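You operate a simulated robot arm through the tools that you are given. There is no shell and no other tool.

You are at the controls of a simulated two-armed robot. One attempt, no reset.

## Task
Set up the heater for the job card's bearing, but don't start it.
Fine: bearing over the post, steel bar shut, red lever down, dial at the card's value, white switch on.

It is judged by the outcome, as a careful person would: the job done as asked, and still so three seconds after it is handed in. It fails if anything else is knocked over, pushed out of place, dropped, spilled or broken.

## Robot
Two 7-joint arms with fingered hands on one trunk that stands fixed in place. Base frame: the origin is at the foot of the trunk, x ahead of it, y to its left, z up; the work surface is at about z = 860. Readings come in mm, degrees, newtons and seconds.
The left shoulder is at [81, 241, 1467], the right one opposite. Payload 4.9 kg a hand.
The TCP of each hand is the grasp point between the finger pads, 32 mm short of the fingertips. In the tool frame z runs along the fingers and y along their closing line. Largest opening 200 mm; the body of the gripper starts 89 mm behind the TCP. The gripper is a hand of 4 fingers: y runs from the thumb to the fingers, the wrist lies at [0, 0, -267] in the tool frame, and closing takes about 1.5 s.
Orientation is that of the tool frame in the base frame, as a unit quaternion [x, y, z, w]. With the fingers straight down and closing along the base's y, the tool's x points along the base's -x, its y along +y and its z along -z.

## Interface
- The arms move only by the tool nudge_tool. It takes "left_steps", "right_steps" or both (then of equal length, played together; a hand with none holds still); each is a list of rows, each a list of 3 entries, a list of its own where there are three numbers: the shift along the base's x, y, z in units of 500 mm (1.0 is 500 mm), then the turn, a rotation vector about the base's x, y, z in units of 60 degrees (1.0 is 60 degrees), then the closure in counts, from 0 (fully open) to 255 (shut). In form: [[[tx, ty, tz], [ax, ay, az], hand], ...]. A call has 1 to 20 rows; each row is the pose to reach, as a shift and turn from the pose commanded when the call began. A call with a number of a shift or a turn outside -1 to 1 is refused whole. Rows are played at 5 a second. More than 50 mm and 8.6 degrees between two rows, or a gripper value outside its range, and nothing of the call is played. Where a pose cannot be reached the arm comes as near as it can. A force on the tool above 40 N (or 10 N above the force at the start of the call, whichever is more), or a blocked arm, ends the call early, and 0.2 s more pass. Each finger travels about 72 mm/s and halts on what it meets, pressing with about 25 N; the grip force reading is that of the motor and also rises with nothing between the fingers. The clock runs only during rows and for 0.2 s after the last one: add rows that repeat a pose to give the fingers time. It gives the time, the measured TCP pose, the force on the tool (base axes), the opening and the grip force at its end, in the units of the frame above (readings bear some noise), with the torque about the TCP (base axes, N m) and any sound that the robot's microphone picked up.
- Cameras (640 x 400 px; columns grow to the right, rows downward): "scene" is now at [113.1, -10.3, 1628.8]; the picture's right is [-0.10, -0.99, -0.00], its down [-0.70, 0.07, -0.71] and it looks along [0.71, -0.07, -0.70] (base axes); focal length 320 px, centre (320, 200). "left" rides on the left gripper at [-69, -69, -116] in its tool frame; the picture's right is [0.71, -0.71, 0.00], its down [0.54, 0.54, -0.64] and it looks along [0.46, 0.45, 0.77] (tool axes); focal length 226 px, centre (320, 200). "right" rides on the right gripper at [69, -69, -116] in its tool frame; the picture's right is [0.71, 0.71, 0.00], its down [-0.54, 0.54, -0.64] and it looks along [-0.45, 0.45, 0.77] (tool axes); focal length 226 px, centre (320, 200). There is no depth. A picture from a camera that has moved, and an enlarged one, comes with that camera's place and axes in the base frame and with its lens.
- get_image(camera): a new picture of that camera. The clock stands still meanwhile.
- move_column(by): slides the trunk up (or, below 0, down) by that many mm; the arms and the scene camera ride with it, the base frame stays. It gives what a move gives, with no picture.
- set_grasp(shape, hand): the hand has 4 fingers and takes this shape, open, in about a second: jaw (thumb against the fingers, like two jaws); tri (thumb and two fingers); tip (a fingertip pinch); poke (one finger out to press); point (the index stretched); flat (the hand flat); cup (the hand cupped); fist (a fist). The gripper value then closes the fingers along that shape, each until it touches; the sizes above hold for jaw. It gives what a move gives, with no picture.
- turn_head(pan, tilt): turns the head with the scene camera to pan (to the left, within 86 degrees either way) and tilt (down, from -29 to 69), counted from straight ahead of the robot. It gives what a move gives.
- close_up(camera, box): a new picture of the part [left, top, right, bottom] of that camera's present view, enlarged. The clock stands still meanwhile.
- hand_in(): hands the job in; it is judged then, once.

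Nothing tells you positions but the pictures and the camera data. Unless the task says otherwise, let go and move clear before handing in.

The tools are called after "Call:" by a JSON object that holds its "method" and its "body". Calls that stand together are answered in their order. nudge_tool: Moves the arms, as the interface text tells. Its arguments: {"type":"object","properties":{"left_steps":{"type":"array"},"right_steps":{"type":"array"}},"required":[]} The other tools are called the same way: move_column (by) slides the trunk up or down; set_grasp (shape, hand) gives the hand a shape; turn_head (pan, tilt) turns the head that bears the scene camera; get_image (camera) takes a picture; close_up (camera, box) takes an enlarged picture of a part of a camera's view; hand_in () hands the job in.

At the start:

```text
time: 0.0
left_eef_pos: [743.7, 246.4, 1225.1]
left_tool_rot: [0.0, 1.0, 0.0, -0.001]
left_contact_force: [0.9, -0.2, -0.2]
left_ft_torque: [-0.02, -0.01, -0.02]
left_opening: 200.1
left_grip_force: 0.1
left_shape: jaw
right_eef_pos: [711.5, -269.5, 1293.6]
right_tool_rot: [0.0, 1.0, 0.0, 0.0]
right_contact_force: [-0.9, 0.3, -0.1]
right_ft_torque: [-0.03, 0.04, 0.01]
right_opening: 200.0
right_grip_force: 0.1
right_shape: jaw
trunk travel left (down, up): [-375.0, 465.0]
head pan, tilt: [-6.0, 44.4]
```

scene: 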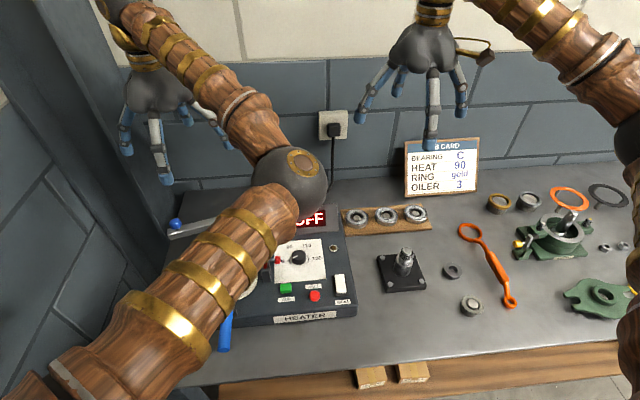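
right: 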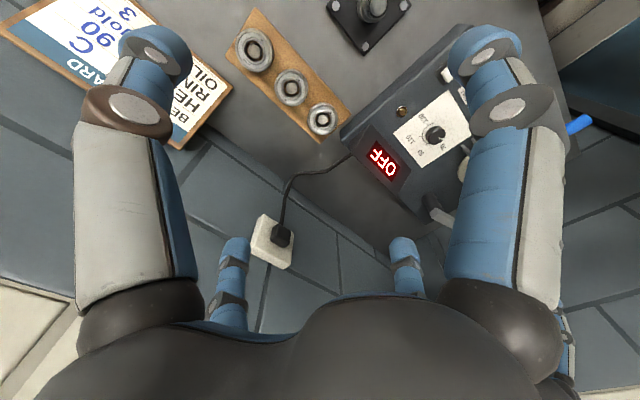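
left: 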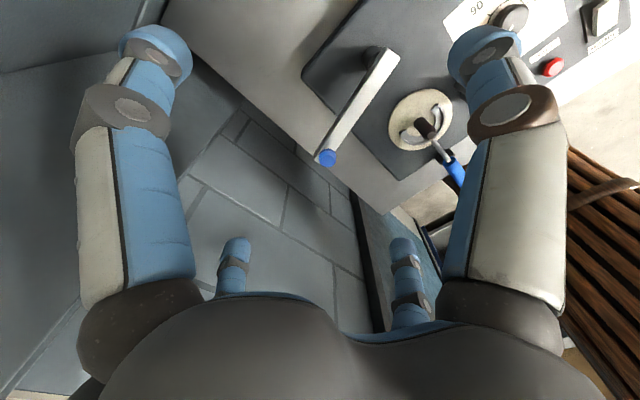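

I see a heater box at left-center, partly hidden by the left arm, three bearings on a wooden strip behind it, and a job card reading "Bearing C, Heat 90". I'll look closer at the card, the bearing labels and the heater before moving anything.

Call:
{"method": "close_up", "body": {"camera": "scene", "box": [330, 130, 490, 240]}}

Call:
{"method": "close_up", "body": {"camera": "scene", "box": [160, 190, 380, 330]}}

Call:
{"method": "close_up", "body": {"camera": "right", "box": [200, 0, 520, 220]}}

Call:
{"method": "close_up", "body": {"camera": "left", "box": [280, 0, 640, 240]}}

```text
3.64 times, centred on (410, 185) of scene
camera zoom: at [113.1, -10.3, 1628.8], right [-0.1, -0.99, 0.0], down [-0.7, 0.07, -0.71], along [0.71, -0.07, -0.7], focal length 1163 px, centre (-7, 254)
```

zoom: 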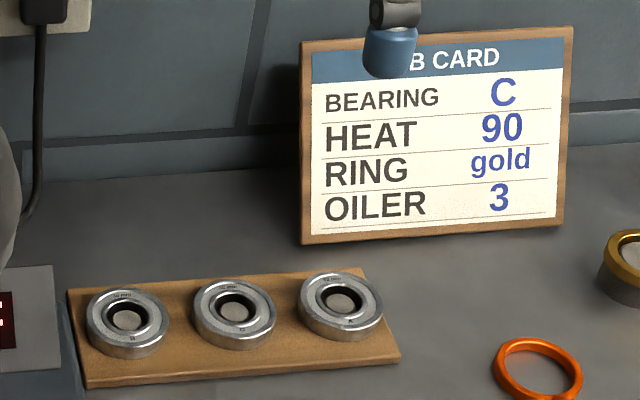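

```text
2.86 times, centred on (270, 260) of scene
camera zoom: at [113.1, -10.3, 1628.8], right [-0.1, -0.99, 0.0], down [-0.7, 0.07, -0.71], along [0.71, -0.07, -0.7], focal length 914 px, centre (463, 29)
```

zoom: 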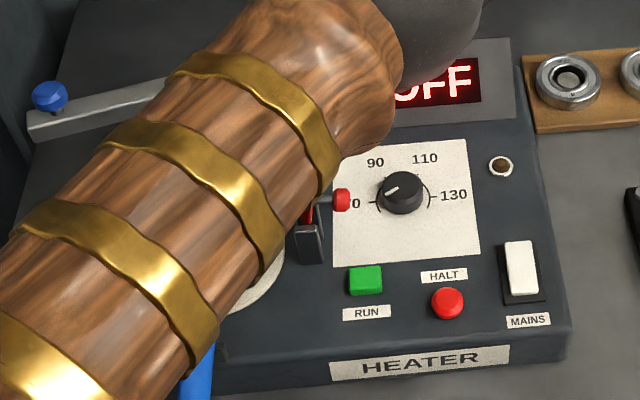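

```text
1.82 times, centred on (360, 110) of right
camera zoom: at [643.0, -337.4, 1410.5], right [-0.71, 0.71, 0.0], down [0.54, 0.54, 0.64], along [0.45, 0.45, -0.77], focal length 411 px, centre (247, 364)
```

zoom: 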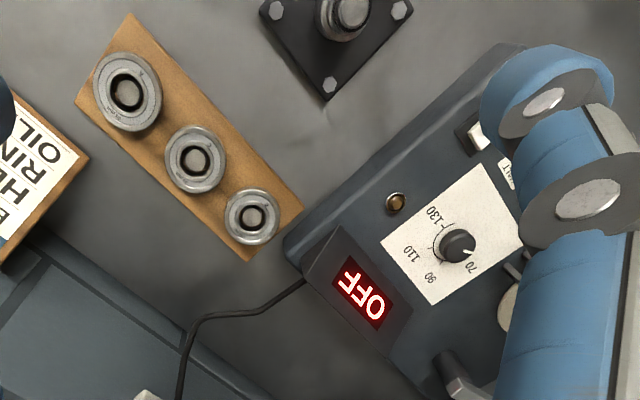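

```text
1.67 times, centred on (460, 120) of left
camera zoom: at [810.0, 177.3, 1341.6], right [-0.71, -0.71, 0.0], down [-0.54, 0.54, 0.64], along [-0.46, 0.45, -0.77], focal length 377 px, centre (87, 333)
```

zoom: 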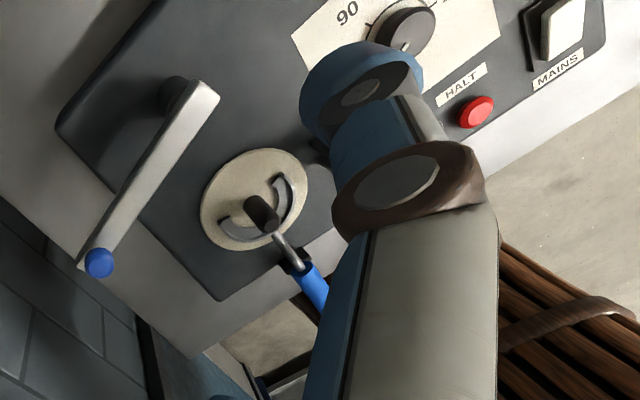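

The left arm hides the middle of the heater, so I'll first zoom on the bearing markings. Then I'll move the left hand aside for a clear look.

Call:
{"method": "close_up", "body": {"camera": "scene", "box": [340, 195, 440, 240]}}

Call:
{"method": "close_up", "body": {"camera": "right", "box": [220, 0, 360, 150]}}

Call:
{"method": "nudge_tool", "body": {"left_steps": [[[0, 0.08, 0], [0, 0, 0], 0], [[0, 0.16, 0], [0, 0, 0], 0], [[0, 0.24, 0], [0, 0, 0], 0], [[0, 0.32, 0], [0, 0, 0], 0], [[0, 0.4, 0], [0, 0, 0], 0]]}}

```text
6.40 times, centred on (390, 218) of scene
camera zoom: at [113.1, -10.3, 1628.8], right [-0.1, -0.99, 0.0], down [-0.7, 0.07, -0.71], along [0.71, -0.07, -0.7], focal length 2046 px, centre (-128, 88)
```

zoom: 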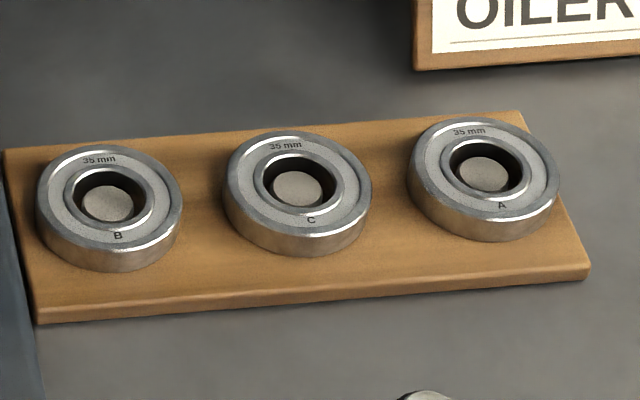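

```text
2.67 times, centred on (290, 75) of right
camera zoom: at [643.0, -337.4, 1410.5], right [-0.71, 0.71, 0.0], down [0.54, 0.54, 0.64], along [0.45, 0.45, -0.77], focal length 603 px, centre (400, 533)
```

zoom: 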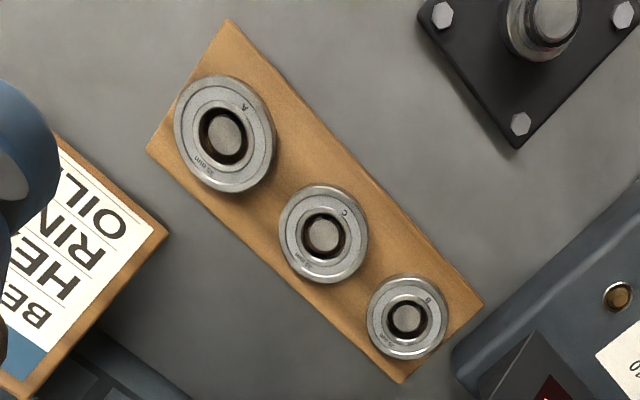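

```text
time: 1.1
left_eef_pos: [744.9, 416.1, 1226.0]
left_tool_rot: [0.009, 1.0, -0.004, -0.002]
left_contact_force: [-5.6, -14.3, -3.3]
left_ft_torque: [0.83, -0.12, -1.09]
left_opening: 200.1
left_grip_force: 0.1
left_shape: jaw
right_eef_pos: [711.1, -272.4, 1293.0]
right_tool_rot: [-0.001, 1.0, 0.001, 0.0]
right_contact_force: [0.6, -0.9, -0.2]
right_ft_torque: [0.03, 0.01, -0.04]
right_opening: 199.8
right_grip_force: 0.1
right_shape: jaw
trunk travel left (down, up): [-375.0, 465.0]
head pan, tilt: [-6.0, 44.4]
stopped in row 5 (left hand): the force on the tool passed its limit at 57 N (the readings are from after the stop); the commanded pose is now the measured one
```

The three bearings are marked B, C and A from left to right, all 35 mm, so the middle one is mine. The left hand touched the side wall, so I'll back it off and look again.

Call:
{"method": "nudge_tool", "body": {"left_steps": [[[0, -0.04, 0.04], [0, 0, 0], 0], [[0, -0.08, 0.08], [0, 0, 0], 0]]}}

Call:
{"method": "turn_head", "body": {"pan": 8, "tilt": 48}}

Call:
{"method": "get_image", "body": {"camera": "scene"}}

Call:
{"method": "get_image", "body": {"camera": "left"}}

```text
time: 1.8
left_eef_pos: [743.7, 377.5, 1267.9]
left_tool_rot: [0.008, 1.0, -0.003, -0.002]
left_contact_force: [-0.4, -0.2, 0.7]
left_ft_torque: [0.1, 0.02, 0.01]
left_opening: 200.0
left_grip_force: 0.0
left_shape: jaw
right_eef_pos: [709.5, -271.7, 1293.7]
right_tool_rot: [0.001, 1.0, 0.001, 0.001]
right_contact_force: [-0.2, -1.6, 0.2]
right_ft_torque: [0.06, -0.04, -0.02]
right_opening: 199.7
right_grip_force: 0.0
right_shape: jaw
trunk travel left (down, up): [-375.0, 465.0]
head pan, tilt: [-6.0, 44.4]
```

```text
time: 2.5
left_eef_pos: [745.4, 381.5, 1266.3]
left_tool_rot: [0.008, 1.0, -0.004, -0.002]
left_contact_force: [0.4, 0.1, -0.4]
left_ft_torque: [0.0, -0.02, -0.03]
left_opening: 199.8
left_grip_force: 0.0
left_shape: jaw
right_eef_pos: [709.5, -268.6, 1292.4]
right_tool_rot: [-0.001, 1.0, -0.001, 0.001]
right_contact_force: [-0.3, 0.0, -0.3]
right_ft_torque: [0.01, 0.0, -0.04]
right_opening: 199.7
right_grip_force: 0.1
right_shape: jaw
trunk travel left (down, up): [-375.0, 465.0]
head pan, tilt: [8.0, 48.0]
```

```text
taken
camera scene: at [110.1, 8.8, 1623.7], right [0.14, -0.99, 0.0], down [-0.74, -0.1, -0.67], along [0.66, 0.09, -0.74], focal length 320 px, centre (320, 200)
```

scene: 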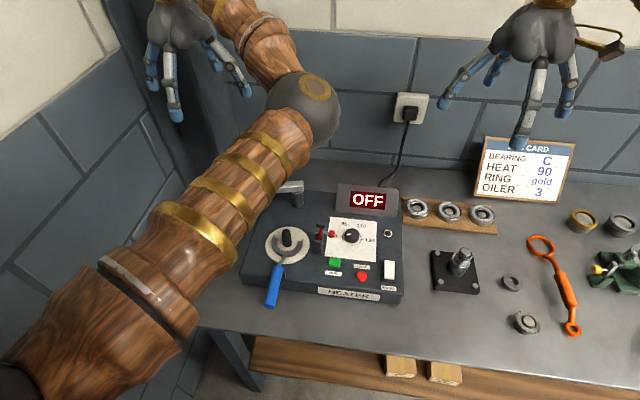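

```text
taken
camera left: at [811.3, 311.0, 1382.5], right [-0.72, -0.7, 0.01], down [-0.53, 0.55, 0.64], along [-0.45, 0.46, -0.77], focal length 226 px, centre (320, 200)
```

left: 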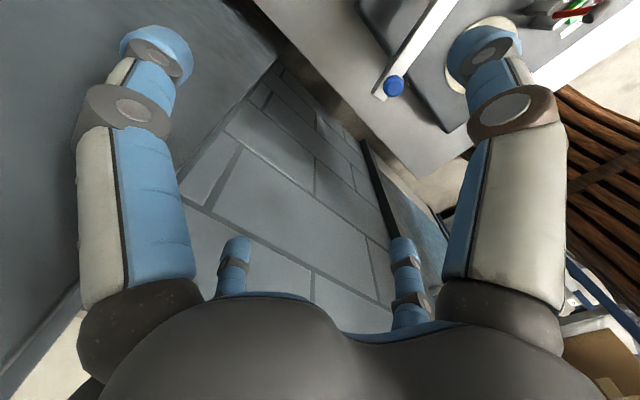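

Call:
{"method": "close_up", "body": {"camera": "scene", "box": [220, 170, 420, 310]}}

Call:
{"method": "close_up", "body": {"camera": "scene", "box": [310, 210, 410, 300]}}

Call:
{"method": "close_up", "body": {"camera": "scene", "box": [240, 170, 340, 310]}}

```text
2.86 times, centred on (320, 240) of scene
camera zoom: at [110.1, 8.8, 1623.7], right [0.14, -0.99, 0.0], down [-0.74, -0.1, -0.67], along [0.66, 0.09, -0.74], focal length 914 px, centre (320, 86)
```

zoom: 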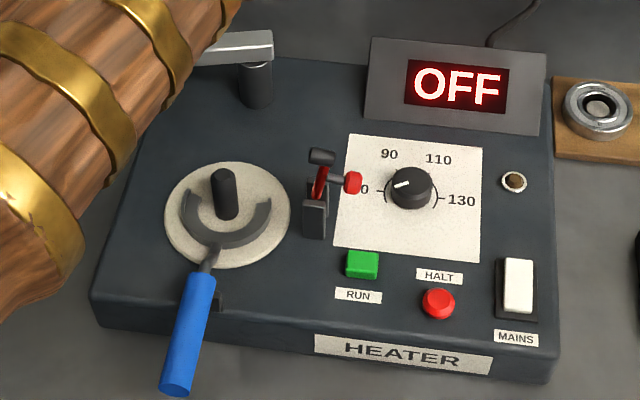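

```text
4.44 times, centred on (360, 255) of scene
camera zoom: at [110.1, 8.8, 1623.7], right [0.14, -0.99, 0.0], down [-0.74, -0.1, -0.67], along [0.66, 0.09, -0.74], focal length 1421 px, centre (142, -44)
```

zoom: 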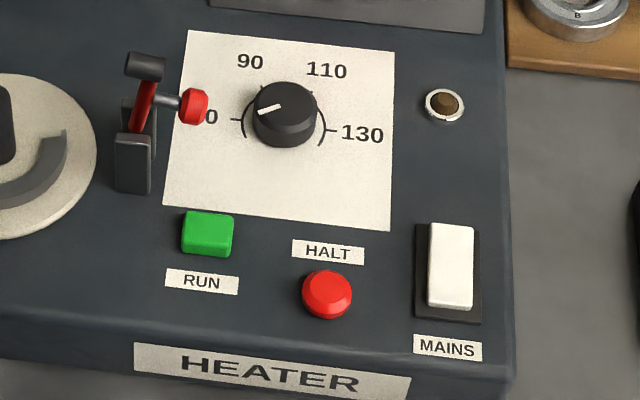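

```text
2.86 times, centred on (290, 240) of scene
camera zoom: at [110.1, 8.8, 1623.7], right [0.14, -0.99, 0.0], down [-0.74, -0.1, -0.67], along [0.66, 0.09, -0.74], focal length 914 px, centre (406, 86)
```

zoom: 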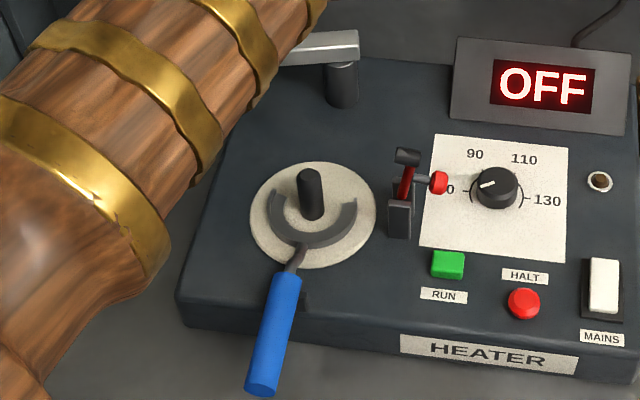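

The heater is now clear: post with a blue-handled fork around it on a tan disc, red lever right of it, dial, RUN/HALT buttons and the white MAINS rocker. The bar's pivot is at the back left. Next I'll look at what the hand shapes look like before planning a grasp.

Call:
{"method": "close_up", "body": {"camera": "scene", "box": [420, 0, 640, 140]}}

Call:
{"method": "set_grasp", "body": {"hand": "right", "shape": "tip"}}

Call:
{"method": "close_up", "body": {"camera": "scene", "box": [420, 0, 640, 140]}}

Call:
{"method": "get_image", "body": {"camera": "right"}}

Call:
{"method": "set_grasp", "body": {"hand": "right", "shape": "tri"}}

Call:
{"method": "close_up", "body": {"camera": "scene", "box": [420, 0, 640, 140]}}

Call:
{"method": "get_image", "body": {"camera": "right"}}

```text
2.86 times, centred on (530, 70) of scene
camera zoom: at [110.1, 8.8, 1623.7], right [0.14, -0.99, 0.0], down [-0.74, -0.1, -0.67], along [0.66, 0.09, -0.74], focal length 914 px, centre (-280, 571)
```

zoom: 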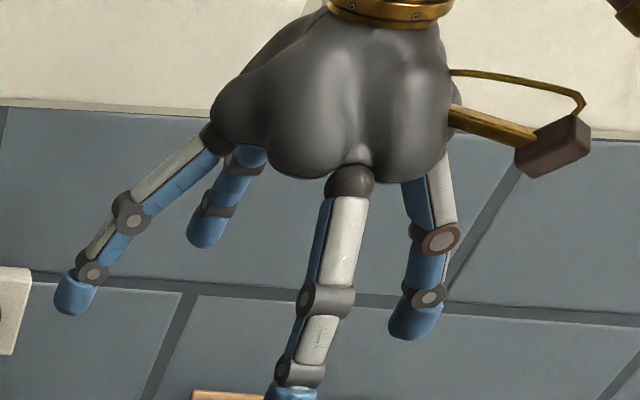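

```text
time: 3.4
left_eef_pos: [743.7, 381.7, 1266.4]
left_tool_rot: [0.008, 1.0, -0.004, -0.001]
left_contact_force: [-0.1, -0.3, 0.4]
left_ft_torque: [0.01, 0.01, 0.0]
left_opening: 199.9
left_grip_force: 0.1
left_shape: jaw
right_eef_pos: [710.6, -268.5, 1293.2]
right_tool_rot: [-0.002, 1.0, 0.0, 0.0]
right_contact_force: [0.3, -0.8, -0.3]
right_ft_torque: [0.05, 0.0, 0.03]
right_opening: 200.1
right_grip_force: 0.1
right_shape: tip
trunk travel left (down, up): [-375.0, 465.0]
head pan, tilt: [8.0, 48.0]
```

```text
2.86 times, centred on (530, 70) of scene
camera zoom: at [109.7, 9.3, 1623.7], right [0.14, -0.99, 0.0], down [-0.74, -0.1, -0.67], along [0.66, 0.09, -0.74], focal length 914 px, centre (-280, 571)
```

zoom: 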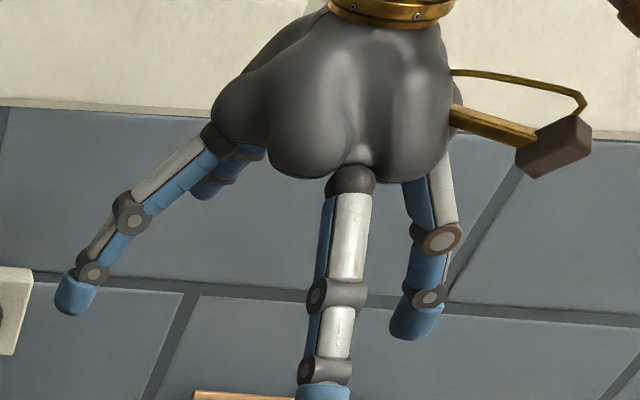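

```text
taken
camera right: at [643.1, -336.6, 1410.5], right [-0.71, 0.71, 0.0], down [0.54, 0.54, 0.64], along [0.45, 0.45, -0.77], focal length 226 px, centre (320, 200)
```

right: 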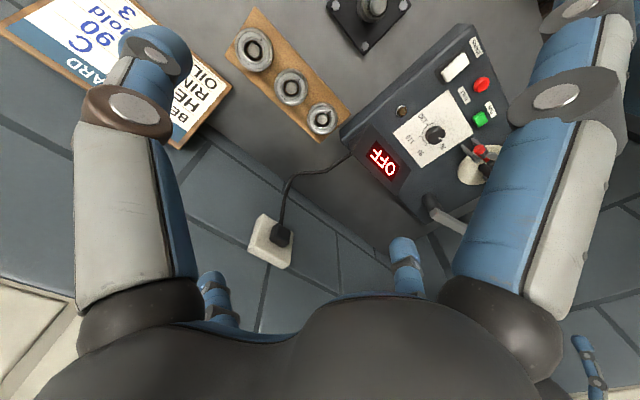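

```text
time: 4.3
left_eef_pos: [744.9, 380.9, 1265.9]
left_tool_rot: [0.008, 1.0, -0.003, -0.001]
left_contact_force: [0.5, 0.2, 0.0]
left_ft_torque: [-0.02, -0.02, 0.02]
left_opening: 200.2
left_grip_force: 0.0
left_shape: jaw
right_eef_pos: [710.3, -267.5, 1293.6]
right_tool_rot: [-0.002, 1.0, 0.0, 0.0]
right_contact_force: [1.5, -0.5, -0.4]
right_ft_torque: [-0.02, 0.0, -0.03]
right_opening: 200.0
right_grip_force: 0.0
right_shape: tri
trunk travel left (down, up): [-375.0, 465.0]
head pan, tilt: [8.0, 48.0]
```

```text
2.86 times, centred on (530, 70) of scene
camera zoom: at [109.8, 9.3, 1623.7], right [0.14, -0.99, 0.0], down [-0.74, -0.1, -0.67], along [0.66, 0.09, -0.74], focal length 914 px, centre (-280, 571)
```

zoom: 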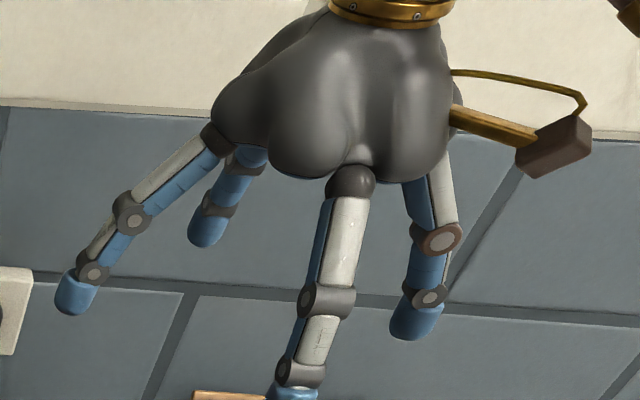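

```text
taken
camera right: at [643.2, -336.7, 1410.4], right [-0.71, 0.71, 0.0], down [0.54, 0.54, 0.64], along [0.45, 0.45, -0.77], focal length 226 px, centre (320, 200)
```

right: 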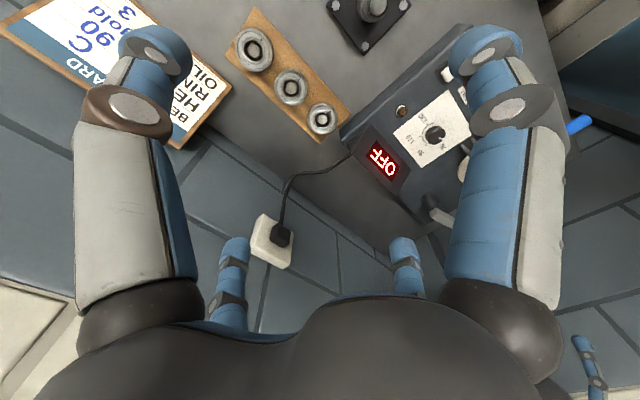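

The hand opens as a four-fingered spider. I'll half close it in free space in the jaw, tri and tip shapes to see how the fingers actually come together.

Call:
{"method": "set_grasp", "body": {"hand": "right", "shape": "tip"}}

Call:
{"method": "nudge_tool", "body": {"right_steps": [[[0, 0, 0], [0, 0, 0], 150], [[0, 0, 0], [0, 0, 0], 150], [[0, 0, 0], [0, 0, 0], 150], [[0, 0, 0], [0, 0, 0], 150], [[0, 0, 0], [0, 0, 0], 150], [[0, 0, 0], [0, 0, 0], 150]]}}

Call:
{"method": "close_up", "body": {"camera": "scene", "box": [420, 0, 640, 140]}}

Call:
{"method": "get_image", "body": {"camera": "right"}}

Call:
{"method": "set_grasp", "body": {"hand": "right", "shape": "tri"}}

Call:
{"method": "nudge_tool", "body": {"right_steps": [[[0, 0, 0], [0, 0, 0], 150], [[0, 0, 0], [0, 0, 0], 150], [[0, 0, 0], [0, 0, 0], 150], [[0, 0, 0], [0, 0, 0], 150], [[0, 0, 0], [0, 0, 0], 150], [[0, 0, 0], [0, 0, 0], 150]]}}

Call:
{"method": "close_up", "body": {"camera": "scene", "box": [420, 0, 640, 140]}}

Call:
{"method": "get_image", "body": {"camera": "right"}}

Call:
{"method": "set_grasp", "body": {"hand": "right", "shape": "jaw"}}

Call:
{"method": "nudge_tool", "body": {"right_steps": [[[0, 0, 0], [0, 0, 0], 150], [[0, 0, 0], [0, 0, 0], 150], [[0, 0, 0], [0, 0, 0], 150], [[0, 0, 0], [0, 0, 0], 150], [[0, 0, 0], [0, 0, 0], 150], [[0, 0, 0], [0, 0, 0], 150]]}}

Call:
{"method": "close_up", "body": {"camera": "scene", "box": [420, 0, 640, 140]}}

Call:
{"method": "get_image", "body": {"camera": "right"}}

```text
time: 5.2
left_eef_pos: [745.6, 381.0, 1266.3]
left_tool_rot: [0.007, 1.0, -0.003, -0.002]
left_contact_force: [1.1, 0.8, 0.0]
left_ft_torque: [0.01, 0.0, 0.05]
left_opening: 199.9
left_grip_force: 0.2
left_shape: jaw
right_eef_pos: [711.3, -268.7, 1292.6]
right_tool_rot: [0.0, 1.0, 0.0, 0.0]
right_contact_force: [-1.2, 0.0, 0.3]
right_ft_torque: [0.02, 0.01, 0.01]
right_opening: 199.8
right_grip_force: 0.0
right_shape: tip
trunk travel left (down, up): [-375.0, 465.0]
head pan, tilt: [8.0, 48.0]
```

```text
time: 6.6
left_eef_pos: [745.0, 381.7, 1267.0]
left_tool_rot: [0.008, 1.0, -0.003, -0.002]
left_contact_force: [0.0, -0.1, -0.3]
left_ft_torque: [0.01, 0.03, 0.0]
left_opening: 199.8
left_grip_force: 0.0
left_shape: jaw
right_eef_pos: [710.4, -269.0, 1293.0]
right_tool_rot: [-0.001, 1.0, 0.0, 0.0]
right_contact_force: [-0.3, -1.3, 0.2]
right_ft_torque: [0.0, -0.06, 0.0]
right_opening: 82.8
right_grip_force: 0.0
right_shape: tip
trunk travel left (down, up): [-375.0, 465.0]
head pan, tilt: [8.0, 48.0]
```

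```text
2.86 times, centred on (530, 70) of scene
camera zoom: at [109.8, 9.3, 1623.7], right [0.14, -0.99, 0.0], down [-0.74, -0.1, -0.67], along [0.66, 0.09, -0.74], focal length 914 px, centre (-280, 571)
```

zoom: 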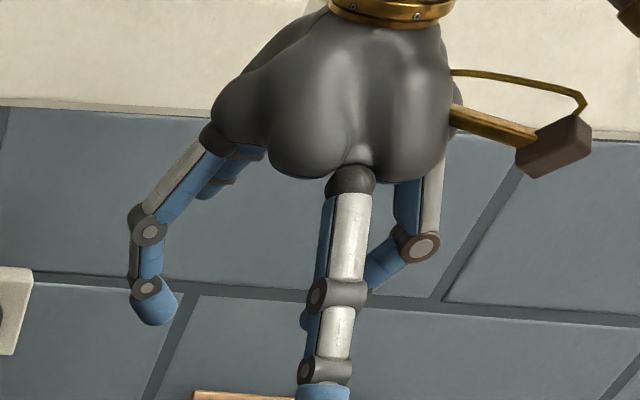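

```text
taken
camera right: at [643.1, -336.7, 1410.4], right [-0.71, 0.71, 0.0], down [0.54, 0.54, 0.64], along [0.45, 0.45, -0.77], focal length 226 px, centre (320, 200)
```

right: 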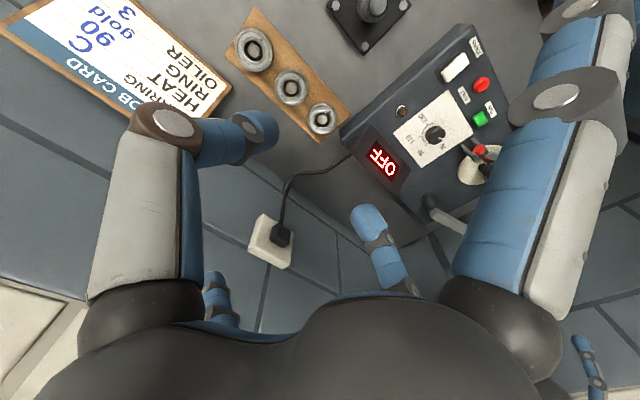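

```text
time: 7.5
left_eef_pos: [745.0, 381.2, 1265.2]
left_tool_rot: [0.007, 1.0, -0.004, -0.002]
left_contact_force: [-0.4, -0.4, -0.4]
left_ft_torque: [0.0, 0.02, 0.0]
left_opening: 200.1
left_grip_force: 0.0
left_shape: jaw
right_eef_pos: [711.2, -267.9, 1293.5]
right_tool_rot: [-0.001, 1.0, 0.0, 0.0]
right_contact_force: [0.8, 0.0, 0.2]
right_ft_torque: [0.0, 0.04, -0.02]
right_opening: 200.0
right_grip_force: 0.0
right_shape: tri
trunk travel left (down, up): [-375.0, 465.0]
head pan, tilt: [8.0, 48.0]
```

```text
time: 8.9
left_eef_pos: [745.7, 380.0, 1266.5]
left_tool_rot: [0.008, 1.0, -0.004, -0.002]
left_contact_force: [0.0, 0.6, -0.2]
left_ft_torque: [0.0, -0.05, 0.0]
left_opening: 200.0
left_grip_force: 0.1
left_shape: jaw
right_eef_pos: [710.1, -267.7, 1293.5]
right_tool_rot: [-0.001, 1.0, 0.001, 0.0]
right_contact_force: [1.1, 0.0, 0.8]
right_ft_torque: [0.0, 0.02, -0.02]
right_opening: 82.6
right_grip_force: 0.0
right_shape: tri
trunk travel left (down, up): [-375.0, 465.0]
head pan, tilt: [8.0, 48.0]
```

```text
2.86 times, centred on (530, 70) of scene
camera zoom: at [109.8, 9.3, 1623.7], right [0.14, -0.99, 0.0], down [-0.74, -0.1, -0.67], along [0.66, 0.09, -0.74], focal length 914 px, centre (-280, 571)
```

zoom: 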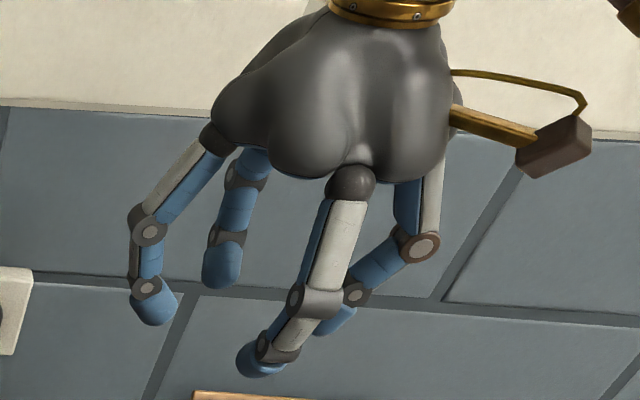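

```text
taken
camera right: at [643.1, -336.7, 1410.4], right [-0.71, 0.71, 0.0], down [0.54, 0.54, 0.64], along [0.45, 0.45, -0.77], focal length 226 px, centre (320, 200)
```

right: 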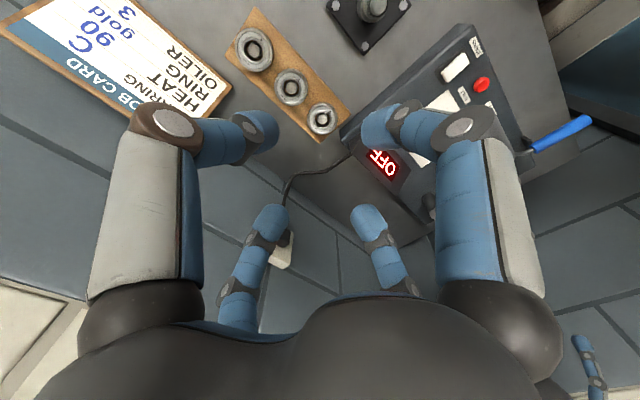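

```text
time: 9.8
left_eef_pos: [743.7, 380.7, 1267.5]
left_tool_rot: [0.008, 1.0, -0.003, -0.001]
left_contact_force: [0.4, 0.1, 0.3]
left_ft_torque: [-0.02, -0.02, 0.03]
left_opening: 199.9
left_grip_force: 0.0
left_shape: jaw
right_eef_pos: [710.7, -267.1, 1293.8]
right_tool_rot: [-0.001, 1.0, -0.001, -0.001]
right_contact_force: [-0.8, -0.5, 0.4]
right_ft_torque: [-0.01, -0.01, -0.01]
right_opening: 199.9
right_grip_force: 0.1
right_shape: jaw
trunk travel left (down, up): [-375.0, 465.0]
head pan, tilt: [8.0, 48.0]
```

```text
time: 11.2
left_eef_pos: [745.1, 381.4, 1265.5]
left_tool_rot: [0.008, 1.0, -0.004, -0.002]
left_contact_force: [0.9, -0.7, -0.1]
left_ft_torque: [0.01, 0.01, -0.03]
left_opening: 199.8
left_grip_force: 0.1
left_shape: jaw
right_eef_pos: [711.2, -267.9, 1293.7]
right_tool_rot: [0.0, 1.0, 0.0, 0.0]
right_contact_force: [0.5, 0.0, -0.2]
right_ft_torque: [-0.01, -0.03, 0.01]
right_opening: 82.9
right_grip_force: 0.1
right_shape: jaw
trunk travel left (down, up): [-375.0, 465.0]
head pan, tilt: [8.0, 48.0]
```

```text
2.86 times, centred on (530, 70) of scene
camera zoom: at [109.8, 9.3, 1623.7], right [0.14, -0.99, 0.0], down [-0.74, -0.1, -0.67], along [0.66, 0.09, -0.74], focal length 914 px, centre (-280, 571)
```

zoom: 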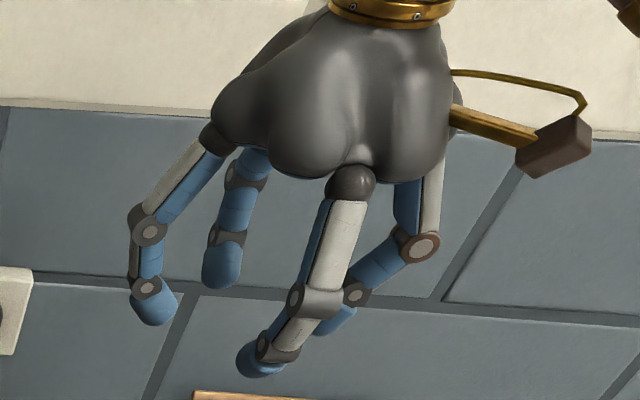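

```text
taken
camera right: at [643.1, -336.7, 1410.4], right [-0.71, 0.71, 0.0], down [0.54, 0.54, 0.64], along [0.45, 0.45, -0.77], focal length 226 px, centre (320, 200)
```

right: 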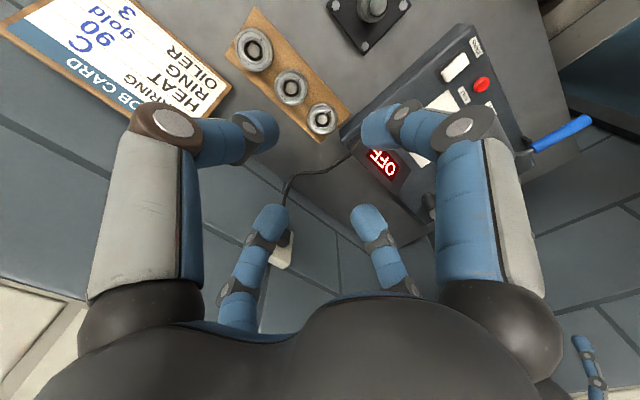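

In jaw and tri all four fingers, set 90° apart, close on the centre; in tip only the thumb and its opposite finger close. I'll open the hand and bring the right wrist camera over the heater to inspect the lever, post and dial closely.

Call:
{"method": "nudge_tool", "body": {"right_steps": [[[-0.043, 0.057, -0.039], [0, 0, 0], 0], [[-0.085, 0.114, -0.077], [0, 0, 0], 0], [[-0.128, 0.172, -0.116], [0, 0, 0], 0], [[-0.17, 0.229, -0.154], [0, 0, 0], 0], [[-0.213, 0.286, -0.193], [0, 0, 0], 0], [[-0.256, 0.343, -0.232], [0, 0, 0], 0], [[-0.298, 0.4, -0.27], [0, 0, 0], 0], [[-0.341, 0.458, -0.309], [0, 0, 0], 0], [[-0.383, 0.515, -0.347], [0, 0, 0], 0], [[-0.426, 0.572, -0.386], [0, 0, 0], 0]]}}

Call:
{"method": "get_image", "body": {"camera": "right"}}

Call:
{"method": "close_up", "body": {"camera": "right", "box": [200, 80, 440, 280]}}

Call:
{"method": "get_image", "body": {"camera": "scene"}}

```text
time: 13.6
left_eef_pos: [741.1, 393.0, 1267.3]
left_tool_rot: [-0.003, 1.0, -0.005, -0.002]
left_contact_force: [0.0, -1.3, -0.5]
left_ft_torque: [0.01, 0.03, 0.01]
left_opening: 200.0
left_grip_force: 0.0
left_shape: jaw
right_eef_pos: [516.2, 1.4, 1104.9]
right_tool_rot: [0.033, 0.999, 0.01, 0.002]
right_contact_force: [0.5, 1.3, -0.2]
right_ft_torque: [-0.04, -0.02, -0.02]
right_opening: 199.7
right_grip_force: 0.1
right_shape: jaw
trunk travel left (down, up): [-375.0, 465.0]
head pan, tilt: [8.0, 48.0]
stopped in row 10 (right hand): the arm was blocked; the commanded pose is now the measured one
```

```text
taken
camera right: at [443.2, -65.3, 1219.9], right [-0.66, 0.75, 0.01], down [0.57, 0.49, 0.66], along [0.49, 0.44, -0.76], focal length 226 px, centre (320, 200)
```

right: 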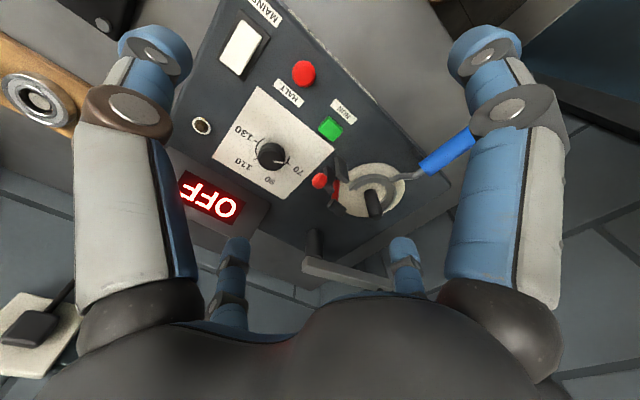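

```text
2.00 times, centred on (320, 180) of right
camera zoom: at [443.2, -65.3, 1219.9], right [-0.66, 0.75, 0.01], down [0.57, 0.49, 0.66], along [0.49, 0.44, -0.76], focal length 452 px, centre (320, 240)
```

zoom: 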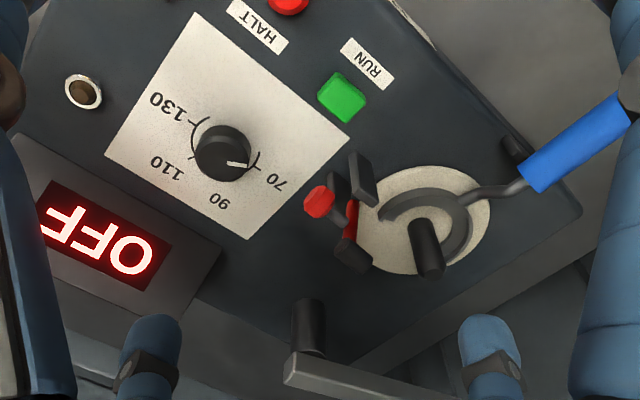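

```text
taken
camera scene: at [109.2, 8.6, 1623.8], right [0.14, -0.99, 0.0], down [-0.74, -0.1, -0.67], along [0.66, 0.09, -0.74], focal length 320 px, centre (320, 200)
```

scene: 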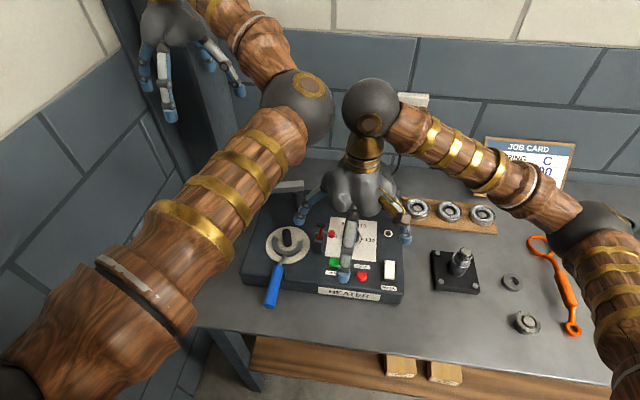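

The right arm bumped the left arm's elbow sphere. I'll back the right hand off first, then fold the left arm back and up so it's out of the way.

Call:
{"method": "nudge_tool", "body": {"right_steps": [[[0, -0.08, 0.04], [0, 0, 0], 0], [[0, -0.16, 0.08], [0, 0, 0], 0], [[0, -0.24, 0.12], [0, 0, 0], 0]]}}

Call:
{"method": "nudge_tool", "body": {"left_steps": [[[-0.08, 0, 0.04], [0, 0, 0], 0], [[-0.16, 0, 0.08], [0, 0, 0], 0], [[-0.24, 0, 0.12], [0, 0, 0], 0], [[-0.32, 0, 0.16], [0, 0, 0], 0], [[-0.4, 0, 0.2], [0, 0, 0], 0]]}}

Call:
{"method": "get_image", "body": {"camera": "scene"}}

```text
time: 14.4
left_eef_pos: [741.2, 392.9, 1266.5]
left_tool_rot: [-0.001, 1.0, -0.004, -0.002]
left_contact_force: [0.6, -0.2, 0.4]
left_ft_torque: [0.01, 0.02, 0.04]
left_opening: 199.9
left_grip_force: 0.1
left_shape: jaw
right_eef_pos: [515.7, -118.3, 1163.6]
right_tool_rot: [0.032, 0.999, 0.012, 0.002]
right_contact_force: [-0.4, -0.2, 0.1]
right_ft_torque: [0.0, -0.02, 0.0]
right_opening: 199.9
right_grip_force: 0.1
right_shape: jaw
trunk travel left (down, up): [-375.0, 465.0]
head pan, tilt: [8.0, 48.0]
```

```text
time: 15.6
left_eef_pos: [539.5, 394.0, 1370.2]
left_tool_rot: [-0.002, 1.0, -0.004, 0.0]
left_contact_force: [-0.4, 0.5, 1.0]
left_ft_torque: [0.02, -0.07, 0.0]
left_opening: 200.0
left_grip_force: 0.0
left_shape: jaw
right_eef_pos: [515.4, -118.2, 1164.2]
right_tool_rot: [0.033, 0.999, 0.01, 0.002]
right_contact_force: [-0.5, -1.2, -0.3]
right_ft_torque: [0.01, -0.01, 0.01]
right_opening: 200.1
right_grip_force: 0.1
right_shape: jaw
trunk travel left (down, up): [-375.0, 465.0]
head pan, tilt: [8.0, 48.0]
```

```text
taken
camera scene: at [107.3, 8.8, 1623.9], right [0.14, -0.99, 0.0], down [-0.74, -0.1, -0.67], along [0.66, 0.09, -0.74], focal length 320 px, centre (320, 200)
```

scene: 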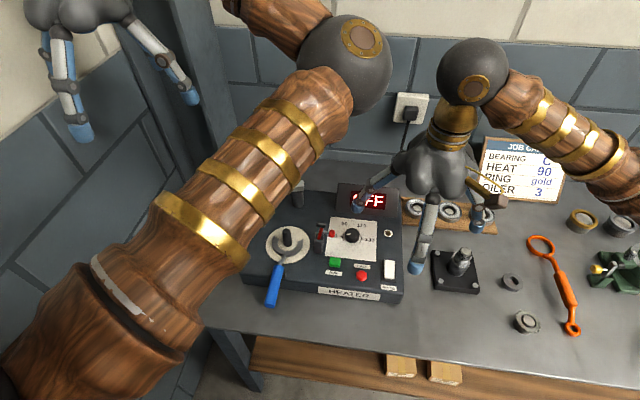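

The left arm's elbow is swung inward above the heater at about z 1430. I'll raise the left hand further so the elbow lifts clear of where the right wrist has to work.

Call:
{"method": "nudge_tool", "body": {"left_steps": [[[0, 0, 0.08], [0, 0, 0], 0], [[0, 0, 0.16], [0, 0, 0], 0], [[0, 0, 0.24], [0, 0, 0], 0], [[0, 0, 0.32], [0, 0, 0], 0], [[0, 0, 0.4], [0, 0, 0], 0]]}}

Call:
{"method": "get_image", "body": {"camera": "scene"}}

Call:
{"method": "get_image", "body": {"camera": "right"}}

```text
time: 16.8
left_eef_pos: [538.2, 393.7, 1552.7]
left_tool_rot: [-0.002, 1.0, -0.003, 0.0]
left_contact_force: [-0.2, -0.1, -0.1]
left_ft_torque: [0.04, -0.02, 0.01]
left_opening: 199.9
left_grip_force: 0.0
left_shape: jaw
left hand out of reach, approached as far as the arm can: row 5
right_eef_pos: [516.5, -116.4, 1164.7]
right_tool_rot: [0.033, 0.999, 0.011, 0.002]
right_contact_force: [-0.8, 0.3, 0.4]
right_ft_torque: [-0.01, -0.02, 0.0]
right_opening: 200.0
right_grip_force: 0.0
right_shape: jaw
trunk travel left (down, up): [-375.0, 465.0]
head pan, tilt: [8.0, 48.0]
```

```text
taken
camera scene: at [107.7, 9.3, 1623.8], right [0.14, -0.99, 0.0], down [-0.74, -0.1, -0.67], along [0.66, 0.09, -0.74], focal length 320 px, centre (320, 200)
```

scene: 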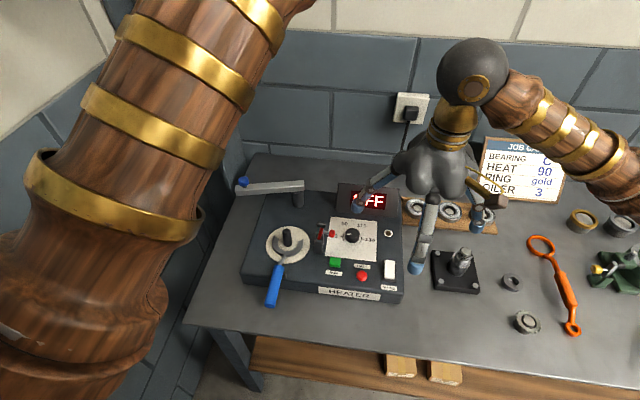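

```text
taken
camera right: at [442.7, -183.4, 1280.0], right [-0.66, 0.75, 0.01], down [0.57, 0.49, 0.66], along [0.49, 0.44, -0.75], focal length 226 px, centre (320, 200)
```

right: 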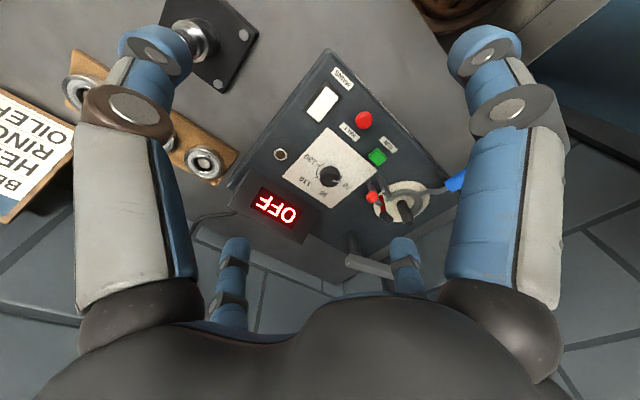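

The left arm is now well clear and the scene camera sees the whole heater. I'll take careful close-ups from here and triangulate with the wrist camera.

Call:
{"method": "close_up", "body": {"camera": "scene", "box": [230, 165, 350, 265]}}

Call:
{"method": "close_up", "body": {"camera": "scene", "box": [300, 205, 350, 270]}}

Call:
{"method": "close_up", "body": {"camera": "scene", "box": [320, 210, 410, 290]}}

Call:
{"method": "close_up", "body": {"camera": "scene", "box": [250, 210, 330, 310]}}

Call:
{"method": "close_up", "body": {"camera": "right", "box": [330, 150, 450, 250]}}

```text
4.00 times, centred on (290, 215) of scene
camera zoom: at [107.7, 9.3, 1623.8], right [0.14, -0.99, 0.0], down [-0.74, -0.1, -0.67], along [0.66, 0.09, -0.74], focal length 1279 px, centre (440, 140)
```

zoom: 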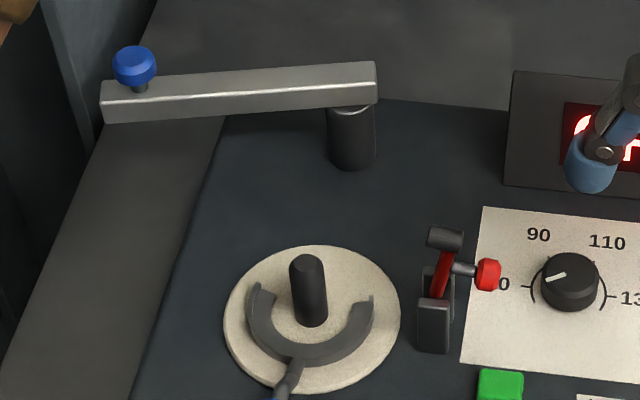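

```text
6.15 times, centred on (325, 238) of scene
camera zoom: at [107.7, 9.3, 1623.8], right [0.14, -0.99, 0.0], down [-0.74, -0.1, -0.67], along [0.66, 0.09, -0.74], focal length 1968 px, centre (289, -31)
```

zoom: 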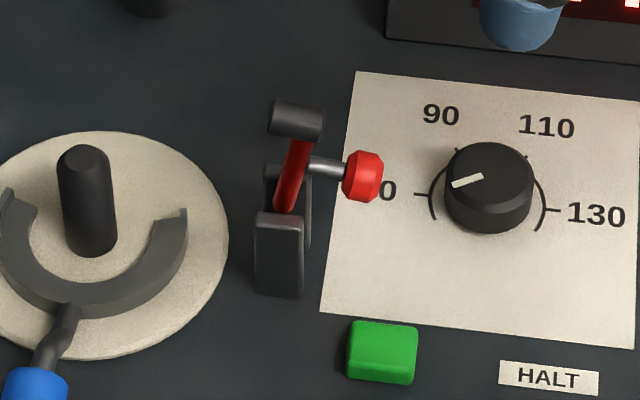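

```text
5.00 times, centred on (365, 250) of scene
camera zoom: at [107.7, 9.3, 1623.8], right [0.14, -0.99, 0.0], down [-0.74, -0.1, -0.67], along [0.66, 0.09, -0.74], focal length 1599 px, centre (95, -50)
```

zoom: 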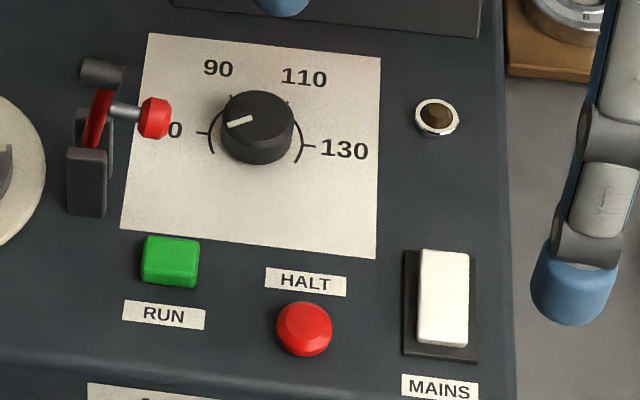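

```text
4.00 times, centred on (290, 260) of scene
camera zoom: at [107.7, 9.3, 1623.8], right [0.14, -0.99, 0.0], down [-0.74, -0.1, -0.67], along [0.66, 0.09, -0.74], focal length 1279 px, centre (440, -40)
```

zoom: 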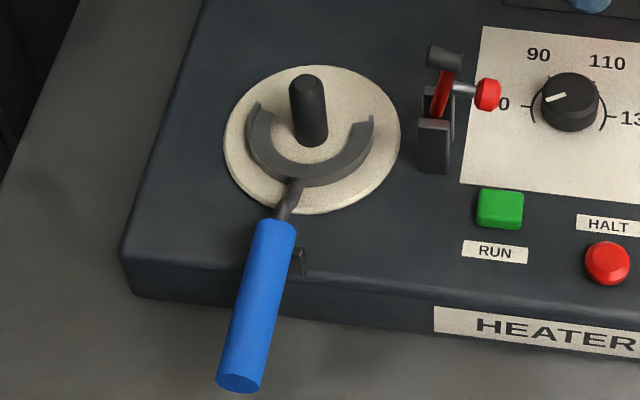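

```text
4.00 times, centred on (390, 200) of right
camera zoom: at [442.7, -183.4, 1280.0], right [-0.66, 0.75, 0.01], down [0.57, 0.49, 0.66], along [0.49, 0.44, -0.75], focal length 904 px, centre (40, 200)
```

zoom: 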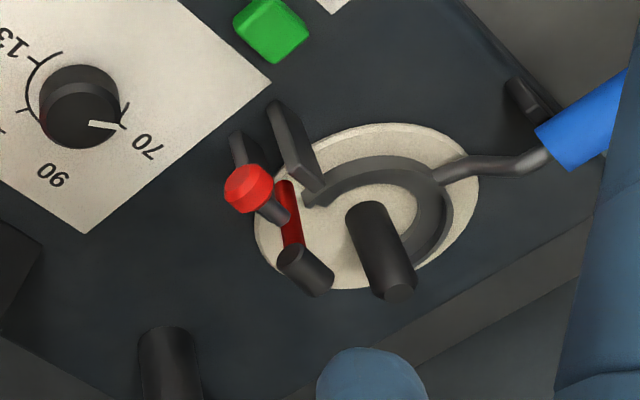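

The close-ups are truly sharp, so I can zoom harder: the post top comes out at about (566, 157, 985), and the lever yoke at about (566, 76). I'll zoom on the lever, the bearing labels and the fork to understand how each moves.

Call:
{"method": "close_up", "body": {"camera": "scene", "box": [308, 216, 344, 260]}}

Call:
{"method": "close_up", "body": {"camera": "right", "box": [355, 170, 405, 220]}}

Call:
{"method": "close_up", "body": {"camera": "scene", "box": [230, 165, 310, 215]}}

Call:
{"method": "close_up", "body": {"camera": "scene", "box": [335, 220, 370, 250]}}

Call:
{"method": "close_up", "body": {"camera": "scene", "box": [375, 255, 405, 285]}}

```text
9.09 times, centred on (326, 238) of scene
camera zoom: at [107.7, 9.3, 1623.8], right [0.14, -0.99, 0.0], down [-0.74, -0.1, -0.67], along [0.66, 0.09, -0.74], focal length 2907 px, centre (266, -146)
```

zoom: 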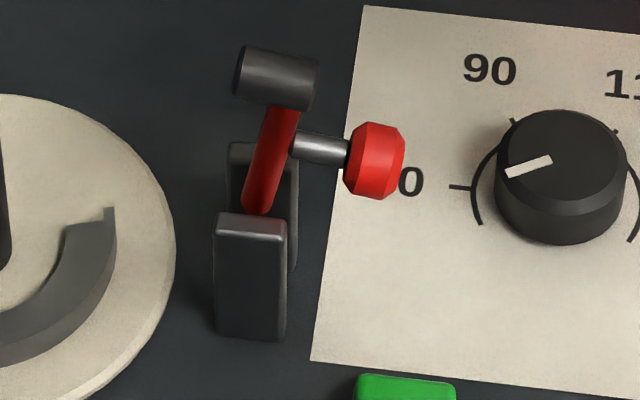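

```text
8.00 times, centred on (380, 195) of right
camera zoom: at [442.7, -183.4, 1280.0], right [-0.66, 0.75, 0.01], down [0.57, 0.49, 0.66], along [0.49, 0.44, -0.75], focal length 1808 px, centre (-160, 240)
```

zoom: 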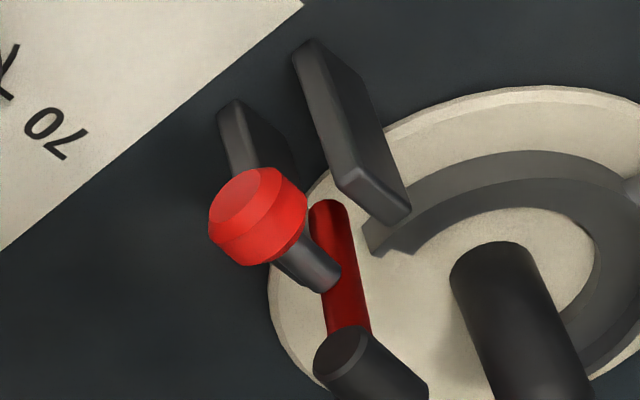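

```text
8.00 times, centred on (270, 190) of scene
camera zoom: at [107.7, 9.3, 1623.8], right [0.14, -0.99, 0.0], down [-0.74, -0.1, -0.67], along [0.66, 0.09, -0.74], focal length 2558 px, centre (720, 280)
```

zoom: 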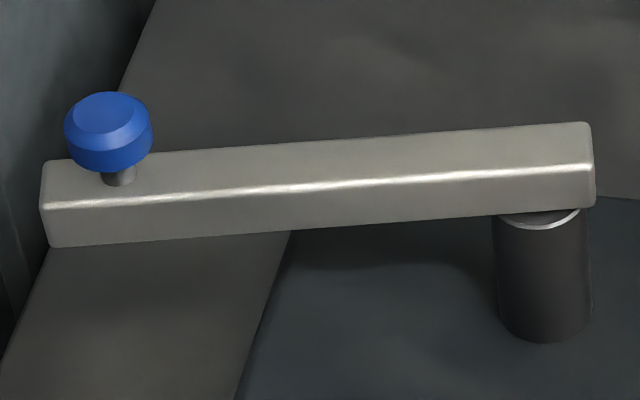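

```text
13.33 times, centred on (352, 235) of scene
camera zoom: at [107.7, 9.3, 1623.8], right [0.14, -0.99, 0.0], down [-0.74, -0.1, -0.67], along [0.66, 0.09, -0.74], focal length 4263 px, centre (-113, -267)
```

zoom: 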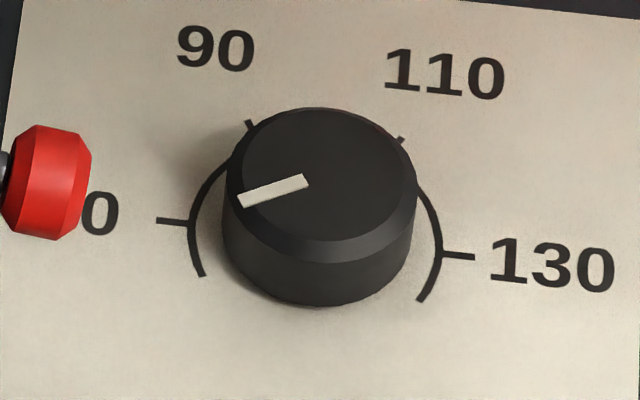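

```text
13.33 times, centred on (390, 270) of scene
camera zoom: at [107.7, 9.3, 1623.8], right [0.14, -0.99, 0.0], down [-0.74, -0.1, -0.67], along [0.66, 0.09, -0.74], focal length 4263 px, centre (-613, -733)
```

zoom: 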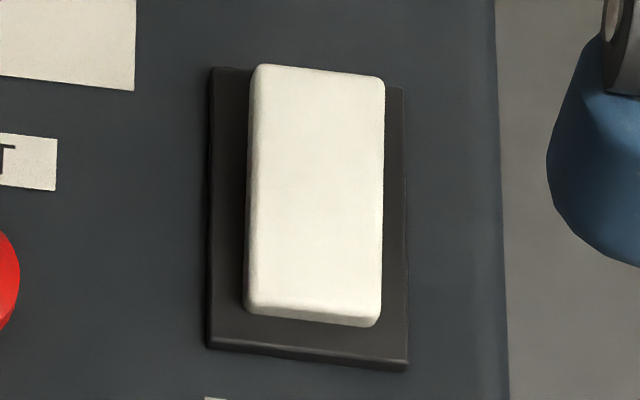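

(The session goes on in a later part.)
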